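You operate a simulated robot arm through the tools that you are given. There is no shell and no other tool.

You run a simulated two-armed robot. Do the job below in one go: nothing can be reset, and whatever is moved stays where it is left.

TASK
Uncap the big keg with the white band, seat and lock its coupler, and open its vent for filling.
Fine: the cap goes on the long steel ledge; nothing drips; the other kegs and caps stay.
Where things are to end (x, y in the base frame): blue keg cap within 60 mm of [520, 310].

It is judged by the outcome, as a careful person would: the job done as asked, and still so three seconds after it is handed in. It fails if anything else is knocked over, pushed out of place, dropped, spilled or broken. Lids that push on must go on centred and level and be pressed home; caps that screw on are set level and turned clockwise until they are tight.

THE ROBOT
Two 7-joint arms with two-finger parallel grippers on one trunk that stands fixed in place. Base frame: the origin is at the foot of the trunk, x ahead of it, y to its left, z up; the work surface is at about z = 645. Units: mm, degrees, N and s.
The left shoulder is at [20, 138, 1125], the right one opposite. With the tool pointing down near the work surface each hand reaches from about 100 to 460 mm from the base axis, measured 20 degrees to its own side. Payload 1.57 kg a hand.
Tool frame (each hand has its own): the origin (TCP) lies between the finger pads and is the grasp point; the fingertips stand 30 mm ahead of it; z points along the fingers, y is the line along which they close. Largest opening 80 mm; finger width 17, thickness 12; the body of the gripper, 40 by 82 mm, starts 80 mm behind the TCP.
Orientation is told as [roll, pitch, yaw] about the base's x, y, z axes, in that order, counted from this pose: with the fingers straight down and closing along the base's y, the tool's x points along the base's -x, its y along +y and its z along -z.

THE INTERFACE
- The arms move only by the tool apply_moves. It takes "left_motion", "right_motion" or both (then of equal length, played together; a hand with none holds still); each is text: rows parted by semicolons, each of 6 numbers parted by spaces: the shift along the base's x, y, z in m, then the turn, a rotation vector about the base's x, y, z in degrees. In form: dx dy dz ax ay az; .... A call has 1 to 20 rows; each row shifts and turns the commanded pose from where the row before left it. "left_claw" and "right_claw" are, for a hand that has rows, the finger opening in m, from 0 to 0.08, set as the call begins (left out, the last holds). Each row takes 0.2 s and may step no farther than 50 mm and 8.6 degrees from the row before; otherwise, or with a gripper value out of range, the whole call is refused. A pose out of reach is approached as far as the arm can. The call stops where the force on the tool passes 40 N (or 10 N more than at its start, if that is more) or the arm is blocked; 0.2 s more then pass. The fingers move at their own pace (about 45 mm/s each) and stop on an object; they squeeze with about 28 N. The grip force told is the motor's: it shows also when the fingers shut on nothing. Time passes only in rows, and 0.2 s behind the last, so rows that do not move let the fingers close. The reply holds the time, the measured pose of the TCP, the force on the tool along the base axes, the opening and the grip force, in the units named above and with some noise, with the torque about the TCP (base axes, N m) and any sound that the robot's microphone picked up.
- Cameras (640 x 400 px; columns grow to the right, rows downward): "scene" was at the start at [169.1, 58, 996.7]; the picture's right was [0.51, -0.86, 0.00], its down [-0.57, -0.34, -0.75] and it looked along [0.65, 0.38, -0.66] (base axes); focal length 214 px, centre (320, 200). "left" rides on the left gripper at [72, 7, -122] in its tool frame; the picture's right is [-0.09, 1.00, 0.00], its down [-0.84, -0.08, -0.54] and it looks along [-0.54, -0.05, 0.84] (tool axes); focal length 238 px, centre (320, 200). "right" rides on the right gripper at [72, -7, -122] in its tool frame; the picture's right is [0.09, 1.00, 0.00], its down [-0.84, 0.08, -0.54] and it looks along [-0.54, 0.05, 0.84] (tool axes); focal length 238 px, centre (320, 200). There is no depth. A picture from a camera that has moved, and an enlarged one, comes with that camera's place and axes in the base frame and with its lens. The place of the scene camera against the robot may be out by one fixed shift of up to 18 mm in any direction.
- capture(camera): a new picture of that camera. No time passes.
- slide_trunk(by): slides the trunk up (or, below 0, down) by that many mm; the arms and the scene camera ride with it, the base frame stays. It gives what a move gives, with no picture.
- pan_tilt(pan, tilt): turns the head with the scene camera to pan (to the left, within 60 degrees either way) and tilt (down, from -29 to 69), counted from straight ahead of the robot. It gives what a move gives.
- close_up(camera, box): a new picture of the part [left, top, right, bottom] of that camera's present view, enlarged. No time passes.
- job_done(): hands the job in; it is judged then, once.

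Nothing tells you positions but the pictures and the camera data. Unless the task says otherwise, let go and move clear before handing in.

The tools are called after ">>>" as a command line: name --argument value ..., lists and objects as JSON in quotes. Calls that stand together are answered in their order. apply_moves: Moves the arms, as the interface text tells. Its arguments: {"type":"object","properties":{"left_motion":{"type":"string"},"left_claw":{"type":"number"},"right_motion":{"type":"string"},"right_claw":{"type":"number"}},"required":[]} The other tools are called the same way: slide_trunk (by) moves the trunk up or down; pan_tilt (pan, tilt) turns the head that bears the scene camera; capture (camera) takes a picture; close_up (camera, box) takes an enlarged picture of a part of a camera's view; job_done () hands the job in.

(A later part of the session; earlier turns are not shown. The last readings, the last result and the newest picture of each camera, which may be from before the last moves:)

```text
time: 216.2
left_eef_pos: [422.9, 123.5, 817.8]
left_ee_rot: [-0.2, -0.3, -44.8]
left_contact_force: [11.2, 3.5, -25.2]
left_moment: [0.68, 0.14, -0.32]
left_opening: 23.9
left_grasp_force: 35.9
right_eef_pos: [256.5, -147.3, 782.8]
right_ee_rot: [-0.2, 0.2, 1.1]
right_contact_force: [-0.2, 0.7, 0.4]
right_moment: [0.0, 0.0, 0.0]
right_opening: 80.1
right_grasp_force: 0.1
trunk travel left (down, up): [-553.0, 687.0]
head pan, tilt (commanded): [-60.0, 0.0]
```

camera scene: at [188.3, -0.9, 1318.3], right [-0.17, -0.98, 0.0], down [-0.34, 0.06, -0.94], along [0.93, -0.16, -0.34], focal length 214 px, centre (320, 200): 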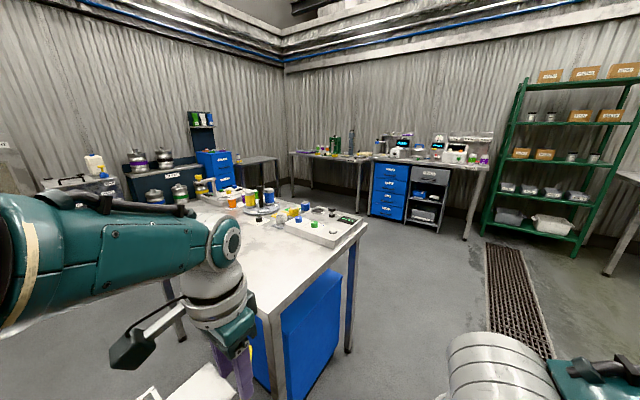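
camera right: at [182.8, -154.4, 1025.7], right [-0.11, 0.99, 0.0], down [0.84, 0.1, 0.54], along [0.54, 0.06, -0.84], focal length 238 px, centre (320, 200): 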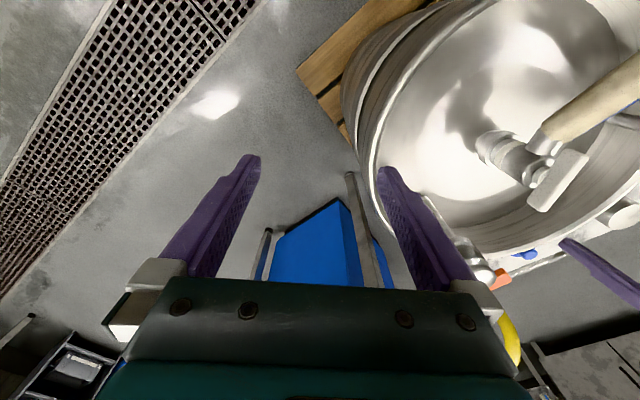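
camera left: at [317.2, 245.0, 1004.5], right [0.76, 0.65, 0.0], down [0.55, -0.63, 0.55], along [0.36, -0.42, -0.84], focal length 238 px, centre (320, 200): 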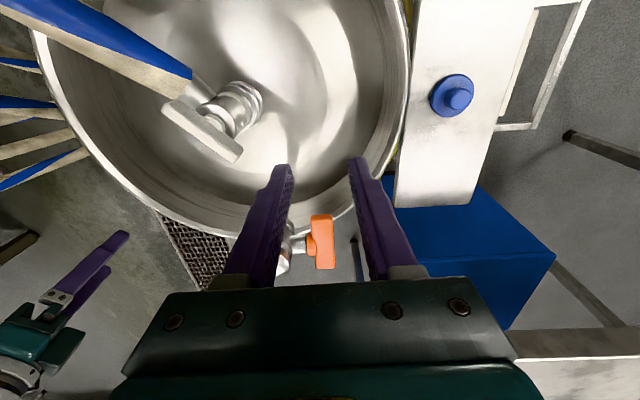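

Upward resists (−25 N). Trying downward.

>>> apply_moves --left_motion "0 0 -0.002 0 0 0;0 0 -0.002 0 0 0;0 0 -0.002 0 0 0;0 0 0 0 0 0"

```text
time: 217.2
left_eef_pos: [424.1, 122.9, 815.6]
left_ee_rot: [-0.4, -0.6, -45.0]
left_contact_force: [-13.8, -2.0, 30.0]
left_moment: [0.11, -0.29, 0.03]
left_opening: 24.3
left_grasp_force: 35.7
right_eef_pos: [255.9, -147.1, 782.2]
right_ee_rot: [-0.2, 0.1, 1.1]
right_contact_force: [-1.1, 0.3, 0.1]
right_moment: [-0.01, 0.03, -0.01]
right_opening: 79.9
right_grasp_force: 0.0
trunk travel left (down, up): [-553.0, 687.0]
head pan, tilt (commanded): [-60.0, 0.0]
```

Both directions resist at this level; perhaps the joint is just stiff. I'll push a bit further down, watching for motion.

>>> apply_moves --left_motion "0.0001 -0.0001 -0.0015 0 0 0;0 0 0 0 0 0"

>>> close_up --camera "left" --box '[245, 115, 395, 225]'

```text
time: 217.8
left_eef_pos: [424.9, 122.2, 812.1]
left_ee_rot: [-0.4, -0.6, -45.0]
left_contact_force: [-11.5, -4.6, 31.3]
left_moment: [0.06, -0.13, 0.02]
left_opening: 23.8
left_grasp_force: 36.2
right_eef_pos: [255.6, -148.8, 783.2]
right_ee_rot: [-0.2, 0.1, 1.1]
right_contact_force: [-0.3, 0.8, 0.4]
right_moment: [-0.01, 0.0, -0.02]
right_opening: 80.0
right_grasp_force: 0.1
trunk travel left (down, up): [-553.0, 687.0]
head pan, tilt (commanded): [-60.0, 0.0]
```

```text
3.64 times, centred on (320, 170) of left
camera zoom: at [378.0, 179.2, 933.7], right [0.77, 0.64, -0.01], down [0.54, -0.64, 0.55], along [0.35, -0.43, -0.83], focal length 867 px, centre (320, 309)
```

zoom: 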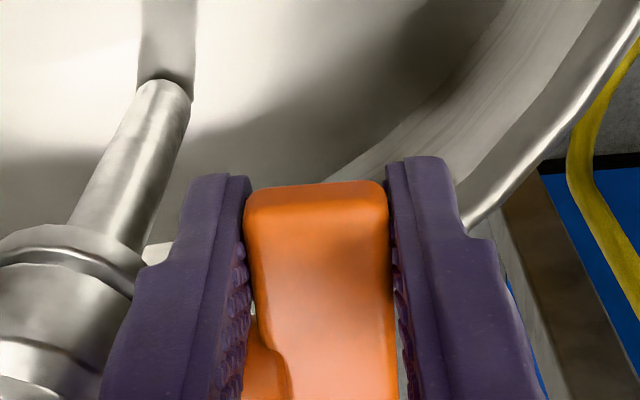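

The end moved several millimetres at a steady ~30 N, so it may be turning against friction. I'll continue down along the arc in small steps.

>>> apply_moves --left_motion "0.0003 -0.0003 -0.002 0 0 0;0.0003 -0.0003 -0.002 0 0 0;0 0 0 0 0 0"

>>> close_up --camera "left" --box '[245, 115, 395, 225]'

```text
time: 218.6
left_eef_pos: [425.3, 121.9, 807.5]
left_ee_rot: [-0.4, -0.5, -45.0]
left_contact_force: [-12.0, -5.4, 30.2]
left_moment: [0.08, -0.11, -0.12]
left_opening: 23.9
left_grasp_force: 35.9
right_eef_pos: [254.6, -148.0, 784.1]
right_ee_rot: [-0.2, 0.1, 1.2]
right_contact_force: [-0.4, -0.8, 0.3]
right_moment: [0.01, -0.04, -0.04]
right_opening: 79.8
right_grasp_force: 0.0
trunk travel left (down, up): [-553.0, 687.0]
head pan, tilt (commanded): [-60.0, 0.0]
```

```text
3.64 times, centred on (320, 170) of left
camera zoom: at [378.5, 178.7, 930.0], right [0.77, 0.64, -0.01], down [0.54, -0.64, 0.55], along [0.35, -0.43, -0.84], focal length 867 px, centre (320, 309)
```

zoom: 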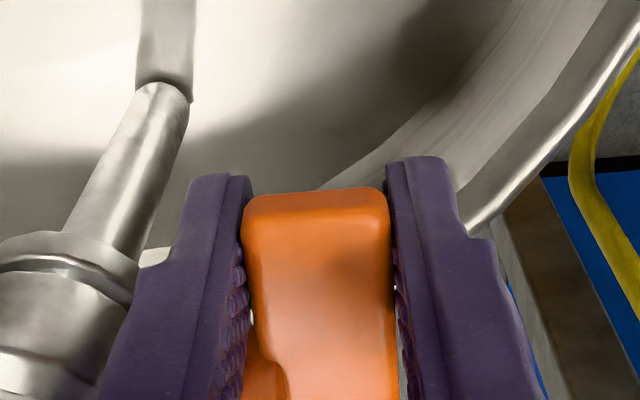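

The hand slips down along the bar instead, so downward is likely the closed stop. I'll try upward with a longer pull and watch whether the bar follows.

>>> apply_moves --left_motion "0 0 0.003 0 0 0;0 0 0.003 0 0 0;0 0 0.002 0 0 0;0 0 0 0 0 0"

>>> close_up --camera "left" --box '[245, 115, 395, 225]'

```text
time: 219.6
left_eef_pos: [424.0, 123.5, 814.2]
left_ee_rot: [-0.4, -0.2, -44.9]
left_contact_force: [6.1, -2.6, -25.9]
left_moment: [0.7, 0.09, -0.33]
left_opening: 24.0
left_grasp_force: 35.9
right_eef_pos: [254.9, -148.6, 782.2]
right_ee_rot: [-0.3, 0.2, 1.1]
right_contact_force: [-0.2, 0.1, -0.1]
right_moment: [0.03, -0.01, 0.02]
right_opening: 80.2
right_grasp_force: 0.1
trunk travel left (down, up): [-553.0, 687.0]
head pan, tilt (commanded): [-60.0, 0.0]
```

```text
3.64 times, centred on (320, 170) of left
camera zoom: at [377.5, 179.6, 936.5], right [0.77, 0.64, -0.01], down [0.54, -0.64, 0.55], along [0.35, -0.42, -0.84], focal length 867 px, centre (320, 309)
```

zoom: 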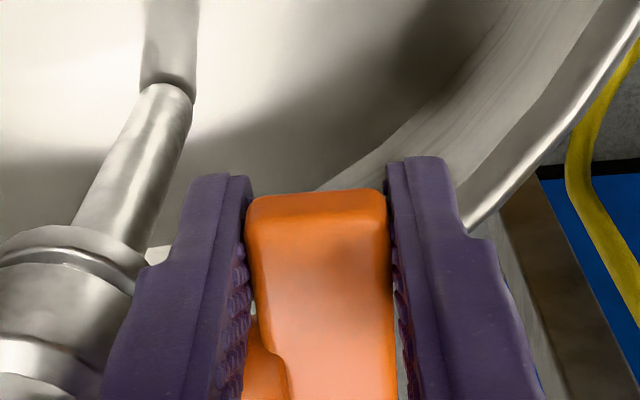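

The bar end followed the hand upward this time. Continuing up along the arc.

>>> apply_moves --left_motion "0.0003 -0.0003 0.003 0 0 0;0.0005 -0.0005 0.003 0 0 0;0.0006 -0.0006 0.003 0 0 0;0 0 0 0 0 0"

>>> close_up --camera "left" --box '[245, 115, 395, 225]'

```text
time: 220.6
left_eef_pos: [423.5, 122.9, 824.8]
left_ee_rot: [-0.5, -0.2, -44.9]
left_contact_force: [-0.2, 6.5, -25.3]
left_moment: [0.77, 0.32, -0.33]
left_opening: 24.0
left_grasp_force: 35.6
right_eef_pos: [253.2, -146.1, 782.5]
right_ee_rot: [-0.2, 0.2, 1.1]
right_contact_force: [-0.8, -0.2, 0.4]
right_moment: [-0.02, 0.03, 0.0]
right_opening: 79.9
right_grasp_force: 0.0
trunk travel left (down, up): [-553.0, 687.0]
head pan, tilt (commanded): [-60.0, 0.0]
```

```text
3.64 times, centred on (320, 170) of left
camera zoom: at [377.7, 179.4, 946.5], right [0.77, 0.64, -0.01], down [0.54, -0.64, 0.54], along [0.34, -0.42, -0.84], focal length 867 px, centre (320, 309)
```

zoom: 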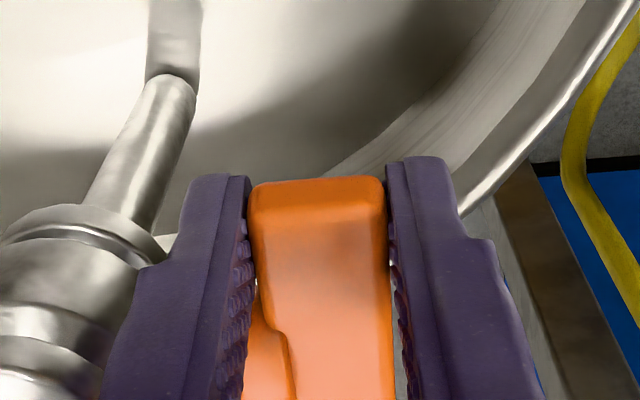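

>>> pan_tilt --pan 10 --tilt 40

>>> capture --camera "scene"

>>> close_up --camera "scene" --box '[180, 100, 340, 240]'

```text
time: 222.0
left_eef_pos: [424.4, 123.7, 823.1]
left_ee_rot: [-0.4, -0.2, -44.9]
left_contact_force: [-1.4, 8.7, -23.6]
left_moment: [0.76, 0.36, -0.24]
left_opening: 23.5
left_grasp_force: 35.4
right_eef_pos: [252.8, -145.2, 781.3]
right_ee_rot: [-0.1, 0.2, 1.1]
right_contact_force: [-0.5, 0.4, 0.5]
right_moment: [-0.01, -0.01, 0.01]
right_opening: 80.0
right_grasp_force: 0.1
trunk travel left (down, up): [-553.0, 687.0]
head pan, tilt (commanded): [10.0, 40.0]
```

```text
taken
camera scene: at [178.5, 31.2, 1051.4], right [0.17, -0.98, 0.0], down [-0.63, -0.11, -0.77], along [0.75, 0.13, -0.64], focal length 214 px, centre (320, 200)
```

scene: 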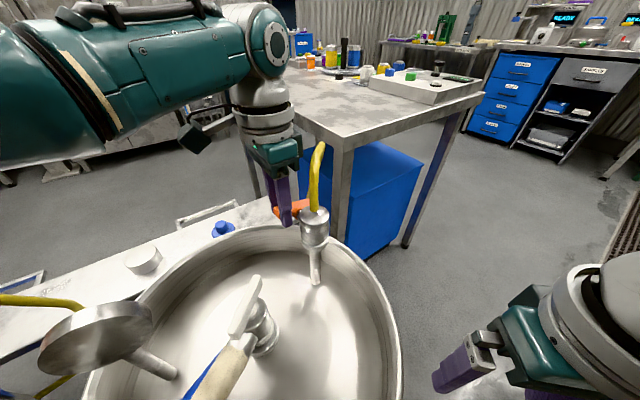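

```text
2.86 times, centred on (260, 170) of scene
camera zoom: at [178.5, 31.2, 1051.4], right [0.17, -0.98, 0.0], down [-0.63, -0.11, -0.77], along [0.75, 0.13, -0.64], focal length 613 px, centre (491, 286)
```

zoom: 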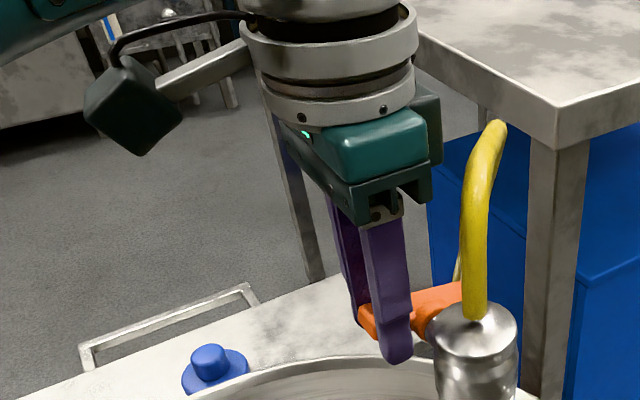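

The bar turns slightly but my vertical grip slips. A better way is to grip nearer the end with the hand pre-tilted 30° and rotate the hand together with the bar like a wrench. First release and rise.

>>> apply_moves --left_motion "0 0 -0.0015 0 0 0;0 0 0 0 0 0;0 0 0 0 0 0;0 0 0 0 0 0" --left_claw 0.04

>>> apply_moves --left_motion "0 0 0.02 0 0 0;0 0 0.025 0 0 0;0 0 0.02 0 0 0;0 0 0 0 0 0"

>>> close_up --camera "scene" --box '[230, 130, 350, 240]'

>>> close_up --camera "left" --box '[245, 115, 395, 225]'

```text
time: 223.0
left_eef_pos: [426.5, 122.0, 823.8]
left_ee_rot: [-0.2, -0.5, -45.0]
left_contact_force: [0.1, 0.3, 0.2]
left_moment: [0.0, -0.01, 0.03]
left_opening: 40.1
left_grasp_force: 0.1
right_eef_pos: [256.3, -146.6, 783.1]
right_ee_rot: [-0.2, 0.1, 1.0]
right_contact_force: [0.5, 0.7, 0.7]
right_moment: [-0.03, 0.02, -0.01]
right_opening: 80.2
right_grasp_force: 0.1
trunk travel left (down, up): [-553.0, 687.0]
head pan, tilt (commanded): [10.0, 40.0]
```

```text
time: 224.0
left_eef_pos: [426.0, 122.3, 888.2]
left_ee_rot: [-0.3, -0.5, -44.9]
left_contact_force: [0.6, 0.3, 0.1]
left_moment: [-0.05, -0.01, 0.0]
left_opening: 40.0
left_grasp_force: 0.1
right_eef_pos: [256.2, -146.9, 783.4]
right_ee_rot: [-0.2, 0.1, 1.1]
right_contact_force: [0.5, 0.2, 0.0]
right_moment: [-0.06, -0.01, 0.01]
right_opening: 80.1
right_grasp_force: 0.0
trunk travel left (down, up): [-553.0, 687.0]
head pan, tilt (commanded): [10.0, 40.0]
```

```text
3.64 times, centred on (290, 185) of scene
camera zoom: at [180.4, 30.1, 1051.8], right [0.17, -0.98, 0.0], down [-0.63, -0.11, -0.77], along [0.75, 0.13, -0.64], focal length 780 px, centre (429, 254)
```

zoom: 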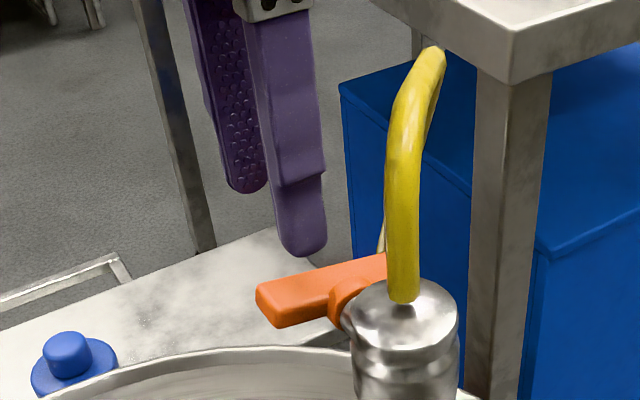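

```text
3.64 times, centred on (320, 170) of left
camera zoom: at [379.3, 178.5, 1009.6], right [0.77, 0.64, 0.0], down [0.54, -0.64, 0.55], along [0.35, -0.42, -0.84], focal length 867 px, centre (320, 309)
```

zoom: 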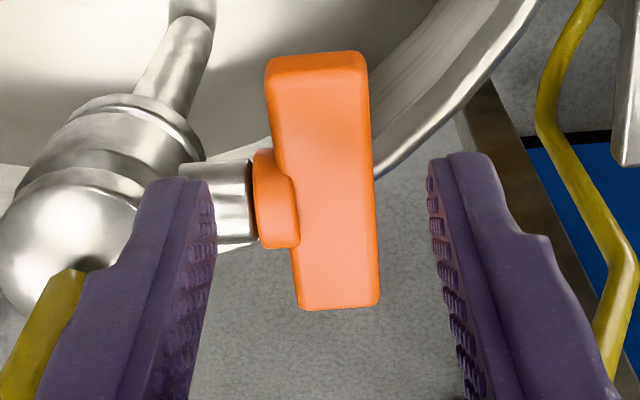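

The bar has turned about 6° with its near (left) end rising and it stays there, so "near end up" is the opening direction. I'll tilt the hand 30° and approach nearer to the bar's end.

>>> apply_moves --left_motion "-0.006 0.006 0 -4.26 -4.24 0;-0.006 0.006 0 -4.26 -4.24 0;-0.006 0.006 -0.005 -4.26 -4.24 0;-0.006 0.006 -0.008 -4.26 -4.24 0;-0.0064 0.0053 -0.008 -4.26 -4.24 0;0 0 0 0 0 0"

>>> capture --camera "left"

>>> close_up --camera "scene" --box '[200, 80, 360, 240]'

```text
time: 225.4
left_eef_pos: [396.2, 152.2, 867.3]
left_ee_rot: [-0.5, -30.5, -44.9]
left_contact_force: [-0.6, -0.7, 0.4]
left_moment: [-0.01, -0.03, -0.01]
left_opening: 40.1
left_grasp_force: 0.1
right_eef_pos: [256.6, -146.6, 782.4]
right_ee_rot: [-0.2, 0.1, 1.1]
right_contact_force: [-0.8, 0.2, -0.2]
right_moment: [-0.01, 0.0, -0.02]
right_opening: 80.0
right_grasp_force: 0.0
trunk travel left (down, up): [-553.0, 687.0]
head pan, tilt (commanded): [10.0, 40.0]
```

```text
taken
camera left: at [314.2, 244.1, 936.1], right [0.76, 0.65, 0.04], down [0.26, -0.37, 0.89], along [0.59, -0.67, -0.45], focal length 238 px, centre (320, 200)
```

left: 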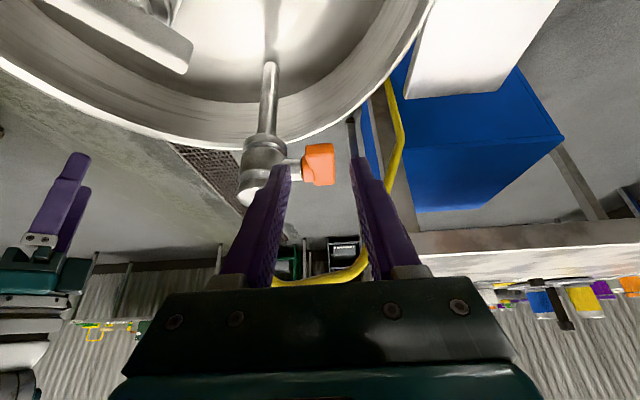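

```text
2.50 times, centred on (280, 160) of scene
camera zoom: at [180.4, 30.1, 1051.9], right [0.17, -0.98, 0.0], down [-0.63, -0.11, -0.77], along [0.75, 0.13, -0.64], focal length 536 px, centre (420, 300)
```

zoom: 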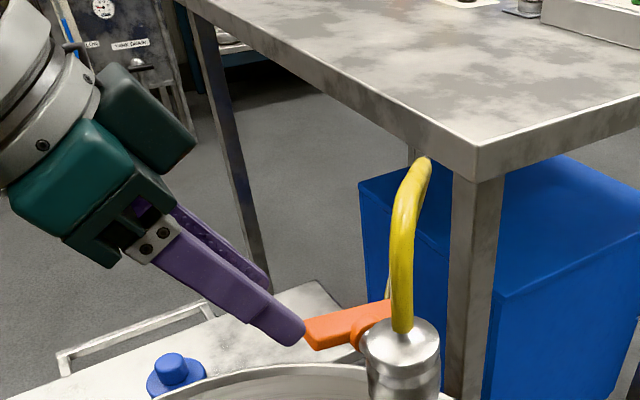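

The hand is nicely inclined with the bar end between the fingers. Advancing along the tool axis.

>>> apply_moves --left_motion "0.0054 -0.0054 -0.0129 0 0 0;0.0054 -0.0054 -0.0129 0 0 0;0.0036 -0.0036 -0.0086 0 0 0;0 0 0 0 0 0"

>>> close_up --camera "left" --box '[245, 105, 395, 225]'

>>> close_up --camera "scene" --box '[230, 130, 350, 240]'

```text
time: 226.4
left_eef_pos: [409.6, 135.7, 832.0]
left_ee_rot: [-0.4, -30.5, -44.9]
left_contact_force: [-0.7, 0.3, -0.4]
left_moment: [-0.02, -0.01, -0.02]
left_opening: 39.9
left_grasp_force: 0.0
right_eef_pos: [255.7, -146.7, 782.3]
right_ee_rot: [-0.2, 0.1, 1.1]
right_contact_force: [-0.3, 0.3, 0.7]
right_moment: [0.02, -0.03, -0.03]
right_opening: 79.8
right_grasp_force: 0.0
trunk travel left (down, up): [-553.0, 687.0]
head pan, tilt (commanded): [10.0, 40.0]
```

```text
3.33 times, centred on (320, 165) of left
camera zoom: at [327.7, 228.4, 902.2], right [0.76, 0.65, 0.04], down [0.26, -0.37, 0.89], along [0.59, -0.67, -0.45], focal length 794 px, centre (320, 317)
```

zoom: 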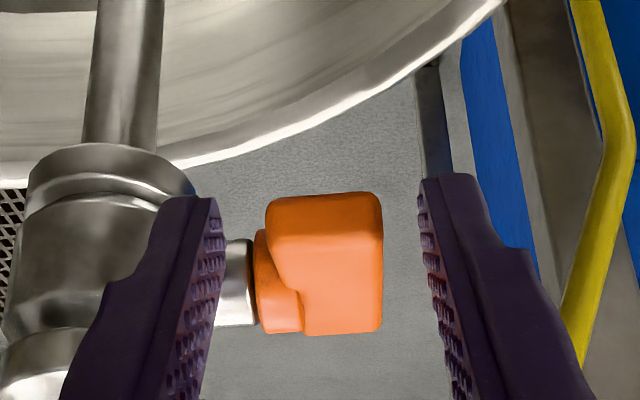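

```text
3.64 times, centred on (290, 185) of scene
camera zoom: at [180.4, 30.1, 1051.8], right [0.17, -0.98, 0.0], down [-0.63, -0.11, -0.77], along [0.75, 0.13, -0.64], focal length 780 px, centre (429, 254)
```

zoom: 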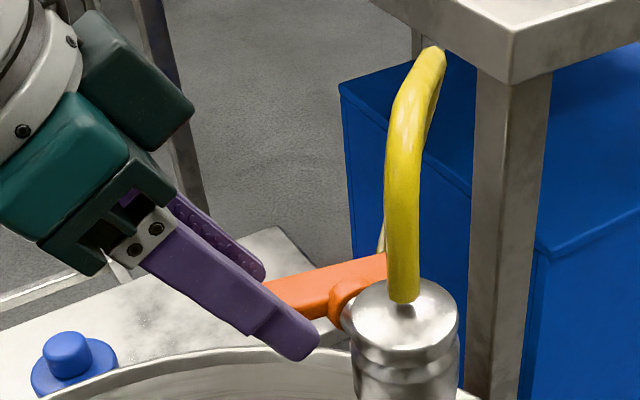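

>>> apply_moves --left_motion "0.003 -0.003 -0.007 0 0 0;0.003 -0.003 -0.007 0 0 0;0 0 0 0 0 0"

>>> close_up --camera "left" --box '[245, 105, 395, 225]'

>>> close_up --camera "scene" --box '[230, 130, 350, 240]'

```text
time: 227.2
left_eef_pos: [414.9, 131.2, 818.4]
left_ee_rot: [-0.4, -30.5, -44.9]
left_contact_force: [0.2, -0.6, -0.2]
left_moment: [0.0, -0.02, -0.02]
left_opening: 39.8
left_grasp_force: 0.1
right_eef_pos: [255.8, -146.4, 782.0]
right_ee_rot: [-0.2, 0.1, 1.2]
right_contact_force: [-0.6, 0.2, 0.1]
right_moment: [0.02, 0.0, 0.03]
right_opening: 79.8
right_grasp_force: 0.1
trunk travel left (down, up): [-553.0, 687.0]
head pan, tilt (commanded): [10.0, 40.0]
```

```text
3.33 times, centred on (320, 165) of left
camera zoom: at [333.5, 222.6, 887.9], right [0.76, 0.65, 0.04], down [0.26, -0.37, 0.89], along [0.59, -0.67, -0.45], focal length 794 px, centre (320, 317)
```

zoom: 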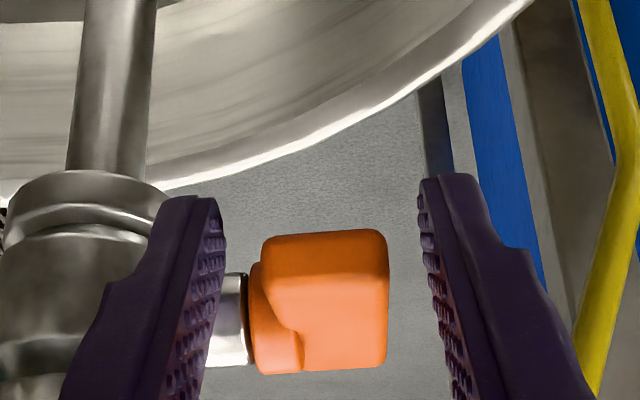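

```text
3.64 times, centred on (290, 185) of scene
camera zoom: at [180.4, 30.1, 1051.8], right [0.17, -0.98, 0.0], down [-0.63, -0.11, -0.77], along [0.75, 0.13, -0.64], focal length 780 px, centre (429, 254)
```

zoom: 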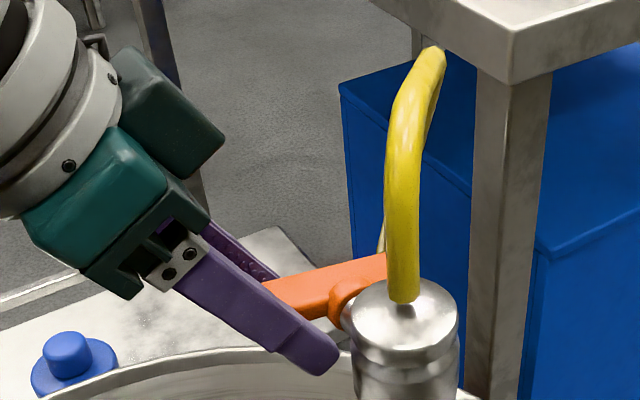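

Grip centre is a bit too far out; moving 4 mm toward the bar's middle, then closing.

>>> apply_moves --left_motion "0.003 -0.003 -0.001 0 0 0;0 0 0 0 0 0"

>>> apply_moves --left_motion "0 0 0 0 0 0;0 0 0 0 0 0;0 0 0 0 0 0;0 0 0 0 0 0" --left_claw 0.0

>>> close_up --camera "left" --box '[245, 105, 395, 225]'

```text
time: 227.8
left_eef_pos: [419.5, 126.3, 818.0]
left_ee_rot: [-0.4, -30.5, -44.9]
left_contact_force: [0.4, -0.9, 0.4]
left_moment: [-0.01, 0.02, 0.01]
left_opening: 40.1
left_grasp_force: 0.1
right_eef_pos: [256.3, -147.5, 782.0]
right_ee_rot: [-0.1, 0.1, 1.1]
right_contact_force: [-0.2, -0.7, 0.5]
right_moment: [-0.01, -0.01, 0.0]
right_opening: 80.0
right_grasp_force: 0.1
trunk travel left (down, up): [-553.0, 687.0]
head pan, tilt (commanded): [10.0, 40.0]
```

```text
time: 228.8
left_eef_pos: [419.6, 127.7, 817.7]
left_ee_rot: [-0.4, -30.5, -44.9]
left_contact_force: [2.0, -0.4, -2.0]
left_moment: [0.38, -0.33, 0.78]
left_opening: 23.8
left_grasp_force: 36.1
right_eef_pos: [256.0, -147.5, 782.6]
right_ee_rot: [-0.2, 0.1, 1.0]
right_contact_force: [0.7, 0.0, -1.1]
right_moment: [0.01, 0.01, 0.0]
right_opening: 80.0
right_grasp_force: 0.1
trunk travel left (down, up): [-553.0, 687.0]
head pan, tilt (commanded): [10.0, 40.0]
```

```text
3.33 times, centred on (320, 165) of left
camera zoom: at [336.8, 220.0, 887.3], right [0.76, 0.65, 0.04], down [0.26, -0.37, 0.89], along [0.59, -0.67, -0.45], focal length 794 px, centre (320, 317)
```

zoom: 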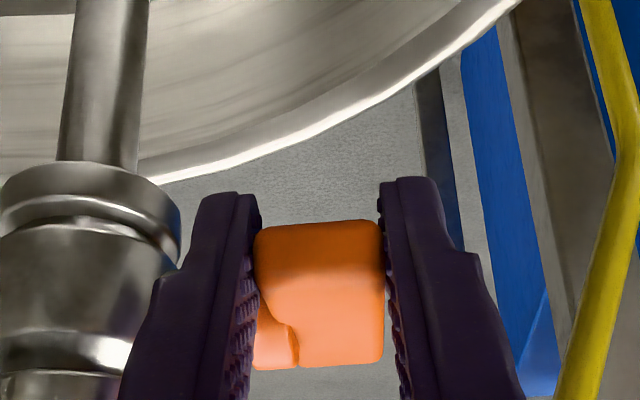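

Firm grip. Now turn like a wrench: arc plus rotation in 5° steps.

>>> apply_moves --left_motion "0.001 -0.001 0.0029 3.545 3.525 0;0.0011 -0.0011 0.0028 3.545 3.525 0;0 0 0 0 0 0"

>>> close_up --camera "left" --box '[245, 105, 395, 225]'

>>> close_up --camera "scene" --box '[230, 130, 350, 240]'

```text
time: 229.6
left_eef_pos: [420.6, 126.5, 823.4]
left_ee_rot: [-0.4, -20.4, -44.9]
left_contact_force: [1.5, 0.3, -4.0]
left_moment: [0.43, -0.25, 0.59]
left_opening: 23.8
left_grasp_force: 35.6
right_eef_pos: [256.0, -147.0, 781.8]
right_ee_rot: [-0.1, 0.2, 1.1]
right_contact_force: [0.6, 0.1, -0.1]
right_moment: [0.02, 0.05, 0.05]
right_opening: 79.9
right_grasp_force: 0.1
trunk travel left (down, up): [-553.0, 687.0]
head pan, tilt (commanded): [10.0, 40.0]
```

```text
3.33 times, centred on (320, 165) of left
camera zoom: at [348.6, 208.3, 913.6], right [0.77, 0.64, 0.03], down [0.37, -0.47, 0.8], along [0.53, -0.6, -0.6], focal length 794 px, centre (320, 317)
```

zoom: 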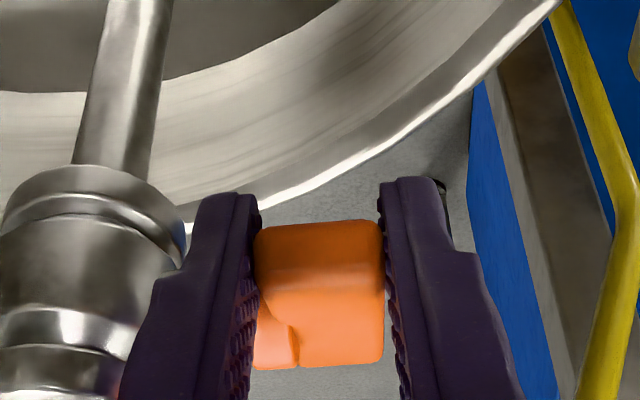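

```text
3.64 times, centred on (290, 185) of scene
camera zoom: at [180.6, 30.3, 1051.8], right [0.17, -0.98, 0.0], down [-0.63, -0.11, -0.77], along [0.75, 0.13, -0.64], focal length 780 px, centre (429, 254)
```

zoom: 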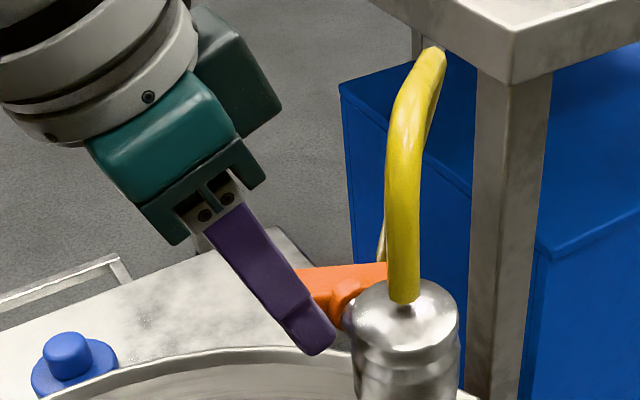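

The bar turns along with the hand at low force. Continuing.

>>> apply_moves --left_motion "0.0013 -0.0013 0.0026 3.545 3.525 0;0.0015 -0.0015 0.0024 3.545 3.525 0;0.0016 -0.0016 0.0023 3.545 3.525 0;0 0 0 0 0 0"

>>> close_up --camera "scene" --box '[230, 130, 350, 240]'

```text
time: 230.6
left_eef_pos: [425.8, 122.1, 831.3]
left_ee_rot: [-0.3, -5.3, -44.9]
left_contact_force: [-2.9, 1.0, 5.5]
left_moment: [0.4, -0.43, 0.46]
left_opening: 23.8
left_grasp_force: 35.6
right_eef_pos: [255.5, -146.1, 782.7]
right_ee_rot: [-0.1, 0.2, 1.1]
right_contact_force: [-0.5, -0.3, 0.5]
right_moment: [0.0, -0.01, -0.02]
right_opening: 80.2
right_grasp_force: 0.1
trunk travel left (down, up): [-553.0, 687.0]
head pan, tilt (commanded): [10.0, 40.0]
```

```text
3.64 times, centred on (290, 185) of scene
camera zoom: at [180.2, 30.4, 1051.8], right [0.17, -0.98, 0.0], down [-0.63, -0.11, -0.77], along [0.75, 0.13, -0.64], focal length 780 px, centre (429, 254)
```

zoom: 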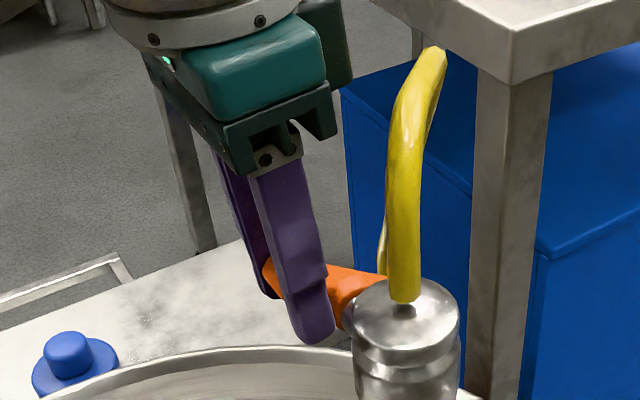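

>>> apply_moves --left_motion "0.0018 -0.0018 0.002 3.545 3.525 0;0 0 0 0 0 0"

>>> apply_moves --left_motion "0 0 0 0 0 0;0 0 0 0 0 0;0 0 0 0 0 0" --left_claw 0.045

>>> apply_moves --left_motion "0 0 0.02 0 0 0;0 0 0.025 0 0 0;0 0 0 0 0 0"

>>> close_up --camera "scene" --box '[230, 130, 350, 240]'

>>> close_up --camera "left" --box '[245, 105, 395, 225]'

```text
time: 231.2
left_eef_pos: [426.9, 120.4, 833.9]
left_ee_rot: [-0.4, -0.4, -45.0]
left_contact_force: [-7.4, 0.9, 10.1]
left_moment: [0.32, -0.37, 0.46]
left_opening: 24.0
left_grasp_force: 36.0
right_eef_pos: [256.0, -145.3, 783.7]
right_ee_rot: [-0.2, 0.2, 1.1]
right_contact_force: [-0.3, 0.5, 0.6]
right_moment: [-0.01, -0.03, -0.02]
right_opening: 79.7
right_grasp_force: 0.0
trunk travel left (down, up): [-553.0, 687.0]
head pan, tilt (commanded): [10.0, 40.0]
```

```text
time: 232.0
left_eef_pos: [427.9, 119.7, 833.4]
left_ee_rot: [-0.3, -0.6, -45.0]
left_contact_force: [-0.3, -0.1, -0.5]
left_moment: [0.02, -0.02, 0.05]
left_opening: 45.1
left_grasp_force: 0.1
right_eef_pos: [254.4, -146.7, 784.0]
right_ee_rot: [-0.2, 0.1, 1.0]
right_contact_force: [-0.1, 0.3, -0.3]
right_moment: [0.02, 0.02, -0.02]
right_opening: 80.0
right_grasp_force: 0.1
trunk travel left (down, up): [-553.0, 687.0]
head pan, tilt (commanded): [10.0, 40.0]
```

```text
time: 232.8
left_eef_pos: [427.2, 119.5, 878.1]
left_ee_rot: [-0.3, -0.5, -44.8]
left_contact_force: [-0.3, 0.8, -0.2]
left_moment: [-0.02, 0.0, 0.02]
left_opening: 44.9
left_grasp_force: 0.1
right_eef_pos: [254.6, -148.2, 782.4]
right_ee_rot: [-0.2, 0.0, 1.2]
right_contact_force: [0.8, -0.2, 0.5]
right_moment: [0.04, 0.03, 0.01]
right_opening: 79.8
right_grasp_force: 0.1
trunk travel left (down, up): [-553.0, 687.0]
head pan, tilt (commanded): [10.0, 40.0]
```

```text
3.64 times, centred on (290, 185) of scene
camera zoom: at [180.4, 30.1, 1051.8], right [0.17, -0.98, 0.0], down [-0.63, -0.11, -0.77], along [0.75, 0.13, -0.64], focal length 780 px, centre (429, 254)
```

zoom: 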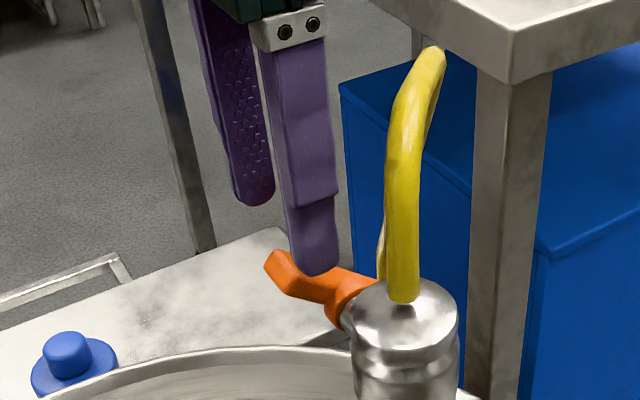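

```text
3.33 times, centred on (320, 165) of left
camera zoom: at [380.6, 176.1, 1000.7], right [0.77, 0.64, 0.0], down [0.54, -0.64, 0.55], along [0.35, -0.43, -0.83], focal length 794 px, centre (320, 317)
```

zoom: 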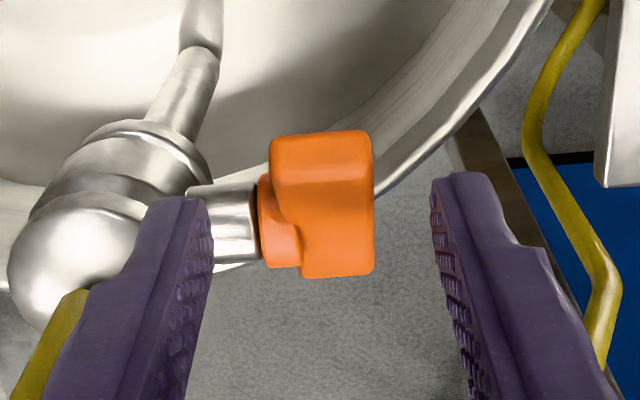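

The bar's left end is now raised ~38°. I'll re-tilt and regrip to continue.

>>> apply_moves --left_motion "-0.0054 0.0054 0.0012 -4.2 -4.2 0;-0.0054 0.0054 0.0012 -4.2 -4.2 0;-0.0054 0.0054 0.0012 -4.2 -4.2 0;-0.0054 0.0054 0.0012 -4.2 -4.2 0;-0.0054 0.0054 0.0012 -4.2 -4.2 0;0 0 0 0 0 0"

>>> close_up --camera "left" --box '[245, 105, 395, 225]'

>>> close_up --camera "scene" --box '[200, 90, 350, 240]'

```text
time: 234.2
left_eef_pos: [401.2, 146.7, 883.0]
left_ee_rot: [-0.3, -30.3, -45.1]
left_contact_force: [0.4, 0.4, 0.6]
left_moment: [-0.02, 0.04, -0.02]
left_opening: 44.8
left_grasp_force: 0.0
right_eef_pos: [255.8, -147.4, 782.5]
right_ee_rot: [-0.2, 0.2, 1.1]
right_contact_force: [-0.5, 0.9, 0.8]
right_moment: [0.0, -0.02, -0.02]
right_opening: 80.1
right_grasp_force: 0.1
trunk travel left (down, up): [-553.0, 687.0]
head pan, tilt (commanded): [10.0, 40.0]
```

```text
3.33 times, centred on (320, 165) of left
camera zoom: at [318.0, 239.1, 953.7], right [0.76, 0.65, 0.04], down [0.26, -0.37, 0.89], along [0.59, -0.67, -0.45], focal length 794 px, centre (320, 317)
```

zoom: 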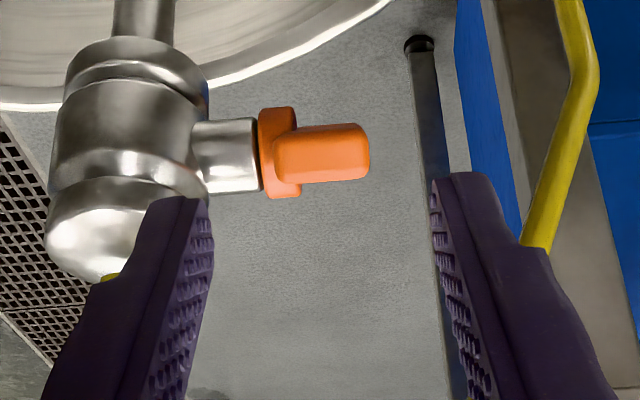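

```text
2.67 times, centred on (275, 165) of scene
camera zoom: at [180.4, 30.1, 1051.9], right [0.17, -0.98, 0.0], down [-0.63, -0.11, -0.77], along [0.75, 0.13, -0.64], focal length 572 px, centre (440, 293)
```

zoom: 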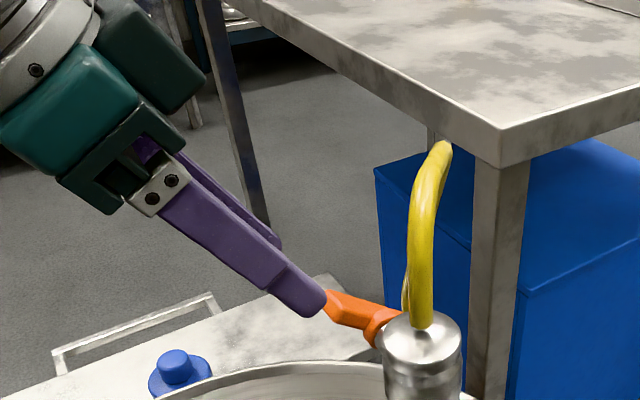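

>>> apply_moves --left_motion "0.0053 -0.0053 -0.013 0 0 0;0.0053 -0.0053 -0.013 0 0 0;0.0036 -0.0036 -0.0086 0 0 0;0 0 0 0 0 0"

>>> close_up --camera "left" --box '[245, 105, 395, 225]'

>>> close_up --camera "scene" --box '[230, 130, 350, 240]'

```text
time: 235.2
left_eef_pos: [414.6, 131.7, 849.8]
left_ee_rot: [-0.3, -30.2, -44.9]
left_contact_force: [0.2, 0.9, 0.3]
left_moment: [-0.01, -0.02, 0.0]
left_opening: 45.0
left_grasp_force: 0.1
right_eef_pos: [255.2, -147.9, 783.5]
right_ee_rot: [-0.2, 0.2, 1.2]
right_contact_force: [0.9, -0.1, -0.4]
right_moment: [0.0, 0.01, -0.01]
right_opening: 79.9
right_grasp_force: 0.1
trunk travel left (down, up): [-553.0, 687.0]
head pan, tilt (commanded): [10.0, 40.0]
```

```text
3.33 times, centred on (320, 165) of left
camera zoom: at [331.9, 224.2, 919.8], right [0.76, 0.65, 0.04], down [0.27, -0.37, 0.89], along [0.59, -0.67, -0.45], focal length 794 px, centre (320, 317)
```

zoom: 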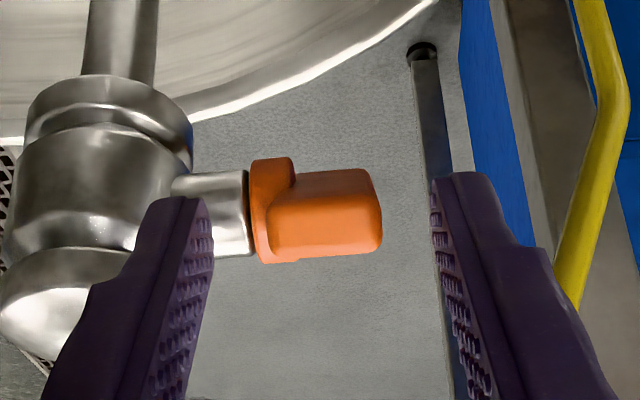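

```text
3.64 times, centred on (290, 185) of scene
camera zoom: at [180.4, 30.1, 1051.8], right [0.17, -0.98, 0.0], down [-0.63, -0.11, -0.77], along [0.75, 0.13, -0.64], focal length 780 px, centre (429, 254)
```

zoom: 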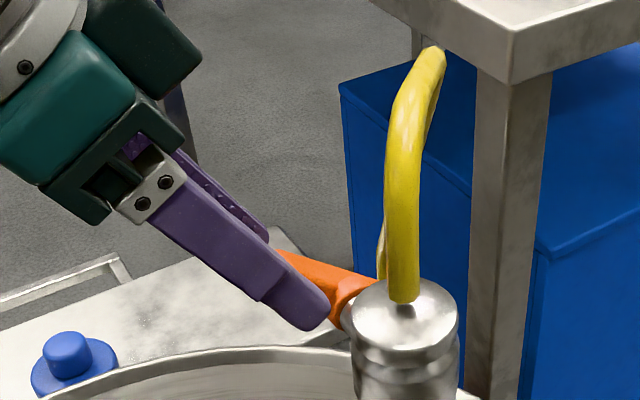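

>>> apply_moves --left_motion "0.0022 -0.0022 -0.0052 0 0 0;0.0021 -0.0021 -0.0052 0 0 0;0 0 0 0 0 0"

>>> apply_moves --left_motion "0 0 0 0 0 0;0 0 0 0 0 0;0 0 0 0 0 0;0 0 0 0 0 0" --left_claw 0.0

>>> close_up --camera "left" --box '[245, 105, 395, 225]'

```text
time: 236.0
left_eef_pos: [418.5, 126.9, 838.8]
left_ee_rot: [-0.2, -30.3, -45.0]
left_contact_force: [0.1, -0.3, -0.8]
left_moment: [-0.05, -0.01, 0.03]
left_opening: 45.2
left_grasp_force: 0.1
right_eef_pos: [255.3, -145.7, 783.6]
right_ee_rot: [-0.1, 0.1, 0.9]
right_contact_force: [-0.3, -0.2, -0.5]
right_moment: [-0.01, -0.01, 0.04]
right_opening: 79.9
right_grasp_force: 0.1
trunk travel left (down, up): [-553.0, 687.0]
head pan, tilt (commanded): [10.0, 40.0]
```

```text
time: 237.0
left_eef_pos: [418.6, 128.5, 839.4]
left_ee_rot: [-0.2, -30.2, -45.1]
left_contact_force: [3.5, 1.1, -3.3]
left_moment: [0.43, -0.31, 0.29]
left_opening: 23.9
left_grasp_force: 35.8
right_eef_pos: [255.9, -147.4, 782.8]
right_ee_rot: [-0.3, 0.0, 1.2]
right_contact_force: [0.3, 0.3, 0.2]
right_moment: [-0.01, -0.05, 0.02]
right_opening: 79.7
right_grasp_force: 0.0
trunk travel left (down, up): [-553.0, 687.0]
head pan, tilt (commanded): [10.0, 40.0]
```

```text
3.33 times, centred on (320, 165) of left
camera zoom: at [336.7, 220.0, 909.0], right [0.76, 0.65, 0.04], down [0.27, -0.37, 0.89], along [0.59, -0.67, -0.45], focal length 794 px, centre (320, 317)
```

zoom: 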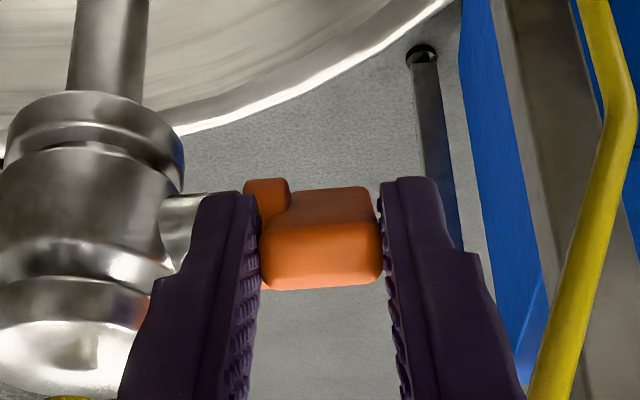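

>>> apply_moves --left_motion "0.0024 -0.0024 0.0029 3.545 3.525 0;0.0025 -0.0025 0.0026 3.545 3.525 0;0.0027 -0.0027 0.0024 3.545 3.525 0;0 0 0 0 0 0"

>>> close_up --camera "scene" --box '[230, 130, 350, 240]'

```text
time: 238.0
left_eef_pos: [424.5, 121.3, 846.4]
left_ee_rot: [-0.3, -15.1, -45.0]
left_contact_force: [-4.2, 4.2, 6.9]
left_moment: [0.24, -0.12, 0.1]
left_opening: 24.0
left_grasp_force: 36.7
right_eef_pos: [255.9, -146.2, 783.1]
right_ee_rot: [-0.3, 0.0, 1.0]
right_contact_force: [0.4, -1.0, -0.6]
right_moment: [0.0, 0.0, -0.02]
right_opening: 80.1
right_grasp_force: 0.1
trunk travel left (down, up): [-553.0, 687.0]
head pan, tilt (commanded): [10.0, 40.0]
```

```text
3.64 times, centred on (290, 185) of scene
camera zoom: at [180.2, 30.9, 1051.9], right [0.17, -0.98, 0.0], down [-0.63, -0.11, -0.77], along [0.75, 0.13, -0.64], focal length 780 px, centre (429, 254)
```

zoom: 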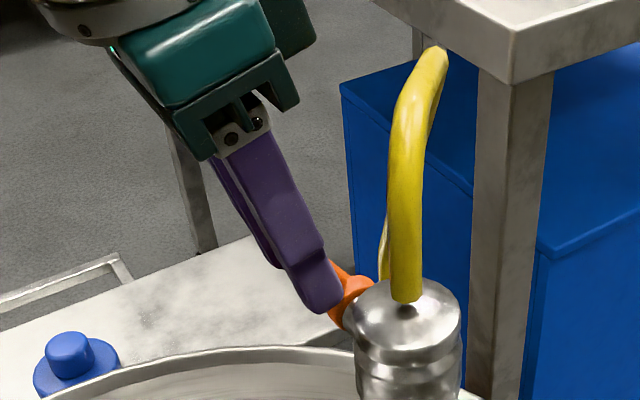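

Low forces; it keeps turning. Continuing the arc.

>>> apply_moves --left_motion "0.0028 -0.0028 0.0019 3.545 3.525 0;0.0029 -0.0029 0.0016 3.545 3.525 0;0.003 -0.003 0.0013 3.545 3.525 0;0 0 0 0 0 0"

>>> close_up --camera "scene" --box '[230, 130, 350, 240]'

>>> close_up --camera "left" --box '[245, 105, 395, 225]'

```text
time: 239.0
left_eef_pos: [434.2, 112.3, 852.1]
left_ee_rot: [-0.2, -0.1, -45.0]
left_contact_force: [-5.2, 3.4, 8.3]
left_moment: [0.23, 0.04, 0.15]
left_opening: 24.1
left_grasp_force: 35.5
right_eef_pos: [254.9, -145.8, 782.2]
right_ee_rot: [-0.2, 0.1, 1.1]
right_contact_force: [0.0, 0.0, 0.2]
right_moment: [-0.02, 0.01, 0.01]
right_opening: 80.0
right_grasp_force: 0.1
trunk travel left (down, up): [-553.0, 687.0]
head pan, tilt (commanded): [10.0, 40.0]
```

```text
3.64 times, centred on (290, 185) of scene
camera zoom: at [180.0, 30.9, 1051.8], right [0.17, -0.98, 0.0], down [-0.63, -0.11, -0.77], along [0.75, 0.13, -0.64], focal length 780 px, centre (429, 254)
```

zoom: 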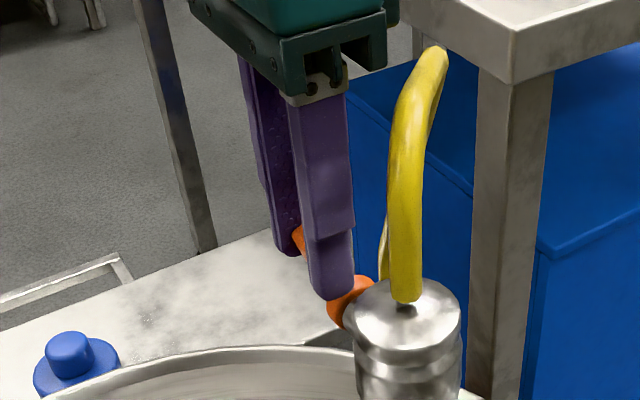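

```text
3.33 times, centred on (320, 165) of left
camera zoom: at [388.2, 168.4, 974.2], right [0.77, 0.64, 0.0], down [0.54, -0.64, 0.54], along [0.35, -0.42, -0.84], focal length 794 px, centre (320, 317)
```

zoom: 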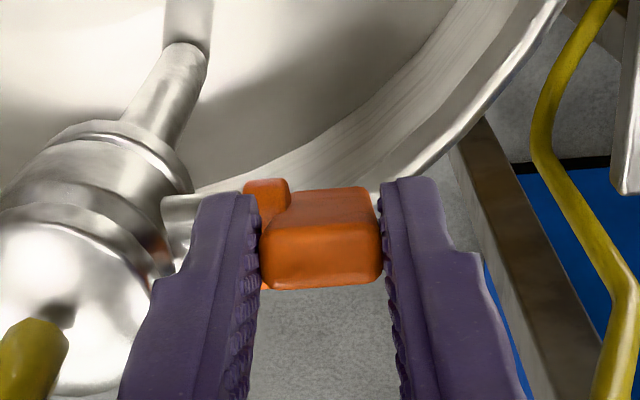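

About 68° turned. One more 5° step, then regrip for the rest.

>>> apply_moves --left_motion "0.003 -0.003 0.0009 3.545 3.525 0;0 0 0 0 0 0"

>>> apply_moves --left_motion "0 0 0 0 0 0;0 0 0 0 0 0;0 0 0 0 0 0" --left_claw 0.045

>>> apply_moves --left_motion "-0.002 0.002 0.02 0 0 0;-0.002 0.002 0.02 0 0 0;-0.002 0.002 0.01 0 0 0;0 0 0 0 0 0"

>>> close_up --camera "scene" --box '[230, 130, 350, 240]'

>>> close_up --camera "left" --box '[245, 105, 395, 225]'

```text
time: 239.6
left_eef_pos: [437.6, 109.7, 852.9]
left_ee_rot: [-0.2, 4.8, -44.9]
left_contact_force: [-10.8, 4.5, 16.6]
left_moment: [0.34, 0.19, 0.14]
left_opening: 23.9
left_grasp_force: 35.8
right_eef_pos: [254.7, -146.0, 782.8]
right_ee_rot: [-0.2, 0.1, 1.1]
right_contact_force: [0.2, 0.2, 0.3]
right_moment: [0.0, 0.0, 0.0]
right_opening: 79.8
right_grasp_force: 0.1
trunk travel left (down, up): [-553.0, 687.0]
head pan, tilt (commanded): [10.0, 40.0]
```

```text
time: 240.4
left_eef_pos: [438.0, 107.8, 852.0]
left_ee_rot: [-0.2, 4.7, -45.0]
left_contact_force: [0.5, -0.2, 0.5]
left_moment: [0.0, -0.02, 0.03]
left_opening: 45.1
left_grasp_force: 0.1
right_eef_pos: [256.4, -146.5, 782.9]
right_ee_rot: [-0.1, 0.1, 1.2]
right_contact_force: [0.3, -0.3, -0.4]
right_moment: [0.0, 0.02, 0.0]
right_opening: 80.0
right_grasp_force: 0.1
trunk travel left (down, up): [-553.0, 687.0]
head pan, tilt (commanded): [10.0, 40.0]
```

```text
time: 241.4
left_eef_pos: [431.7, 114.3, 902.6]
left_ee_rot: [-0.2, 4.7, -44.9]
left_contact_force: [0.4, 1.2, -0.2]
left_moment: [0.0, 0.03, 0.01]
left_opening: 45.3
left_grasp_force: 0.0
right_eef_pos: [255.1, -147.3, 783.0]
right_ee_rot: [-0.2, 0.2, 1.0]
right_contact_force: [0.3, 0.5, 1.0]
right_moment: [-0.02, 0.02, 0.02]
right_opening: 79.9
right_grasp_force: 0.0
trunk travel left (down, up): [-553.0, 687.0]
head pan, tilt (commanded): [10.0, 40.0]
```

```text
3.64 times, centred on (290, 185) of scene
camera zoom: at [180.4, 30.1, 1051.8], right [0.17, -0.98, 0.0], down [-0.63, -0.11, -0.77], along [0.75, 0.13, -0.64], focal length 780 px, centre (429, 254)
```

zoom: 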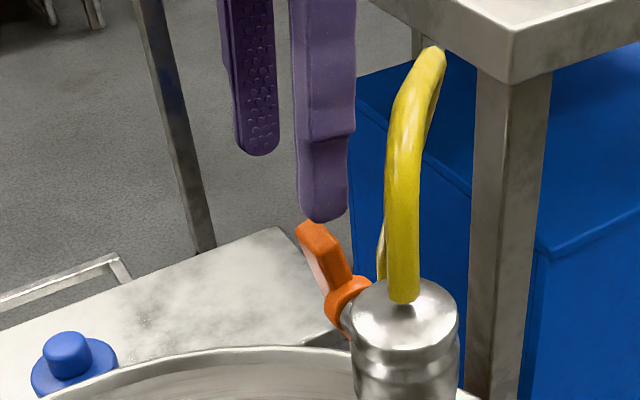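

```text
3.33 times, centred on (320, 165) of left
camera zoom: at [392.9, 162.2, 1031.2], right [0.77, 0.64, -0.01], down [0.57, -0.67, 0.47], along [0.29, -0.37, -0.88], focal length 794 px, centre (320, 317)
```

zoom: 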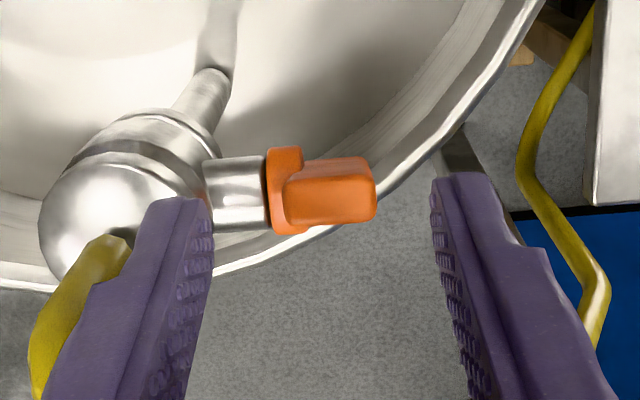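

The bar is at roughly 70°. Regripping with tilt for the last part.

>>> apply_moves --left_motion "-0.0035 0.0037 0 -4.92 -4.89 0;-0.0035 0.0037 -0.002 -4.92 -4.89 0;-0.0035 0.0037 -0.004 -4.92 -4.89 0;-0.0035 0.0037 -0.004 -4.92 -4.89 0;-0.0035 0.0037 -0.0045 -4.92 -4.89 0;0 0 0 0 0 0"

>>> close_up --camera "left" --box '[245, 105, 395, 225]'

>>> close_up --camera "scene" --box '[230, 130, 350, 240]'

```text
time: 242.8
left_eef_pos: [414.3, 132.9, 888.2]
left_ee_rot: [-0.3, -30.1, -44.9]
left_contact_force: [0.1, 0.3, 0.7]
left_moment: [-0.01, -0.02, 0.03]
left_opening: 44.9
left_grasp_force: 0.1
right_eef_pos: [255.8, -147.6, 782.7]
right_ee_rot: [-0.2, 0.1, 1.1]
right_contact_force: [0.4, -1.3, 0.0]
right_moment: [-0.04, -0.01, 0.0]
right_opening: 80.0
right_grasp_force: 0.1
trunk travel left (down, up): [-553.0, 687.0]
head pan, tilt (commanded): [10.0, 40.0]
```

```text
3.33 times, centred on (320, 165) of left
camera zoom: at [332.4, 224.9, 958.8], right [0.76, 0.65, 0.04], down [0.27, -0.37, 0.89], along [0.59, -0.67, -0.46], focal length 794 px, centre (320, 317)
```

zoom: 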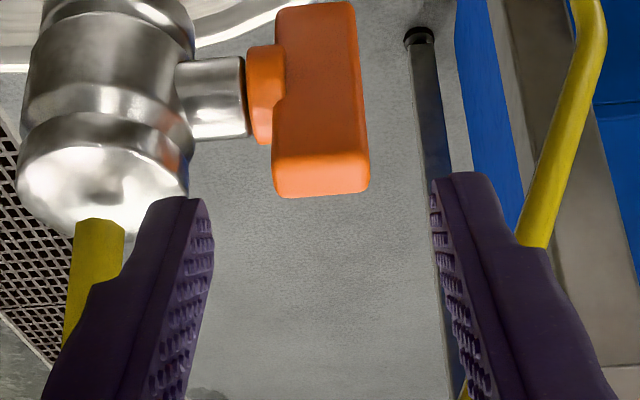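

```text
3.64 times, centred on (290, 185) of scene
camera zoom: at [180.4, 30.1, 1051.9], right [0.17, -0.98, 0.0], down [-0.63, -0.11, -0.77], along [0.75, 0.13, -0.64], focal length 780 px, centre (429, 254)
```

zoom: 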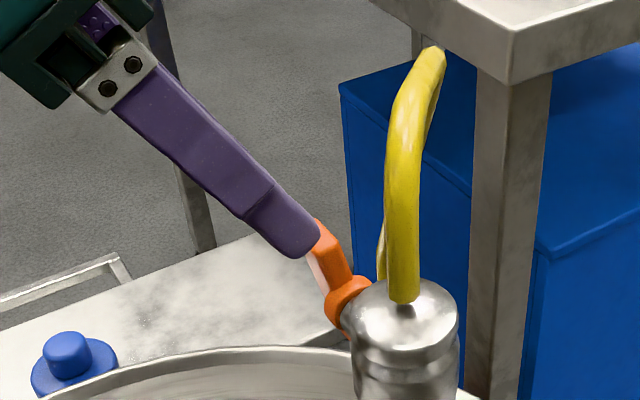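

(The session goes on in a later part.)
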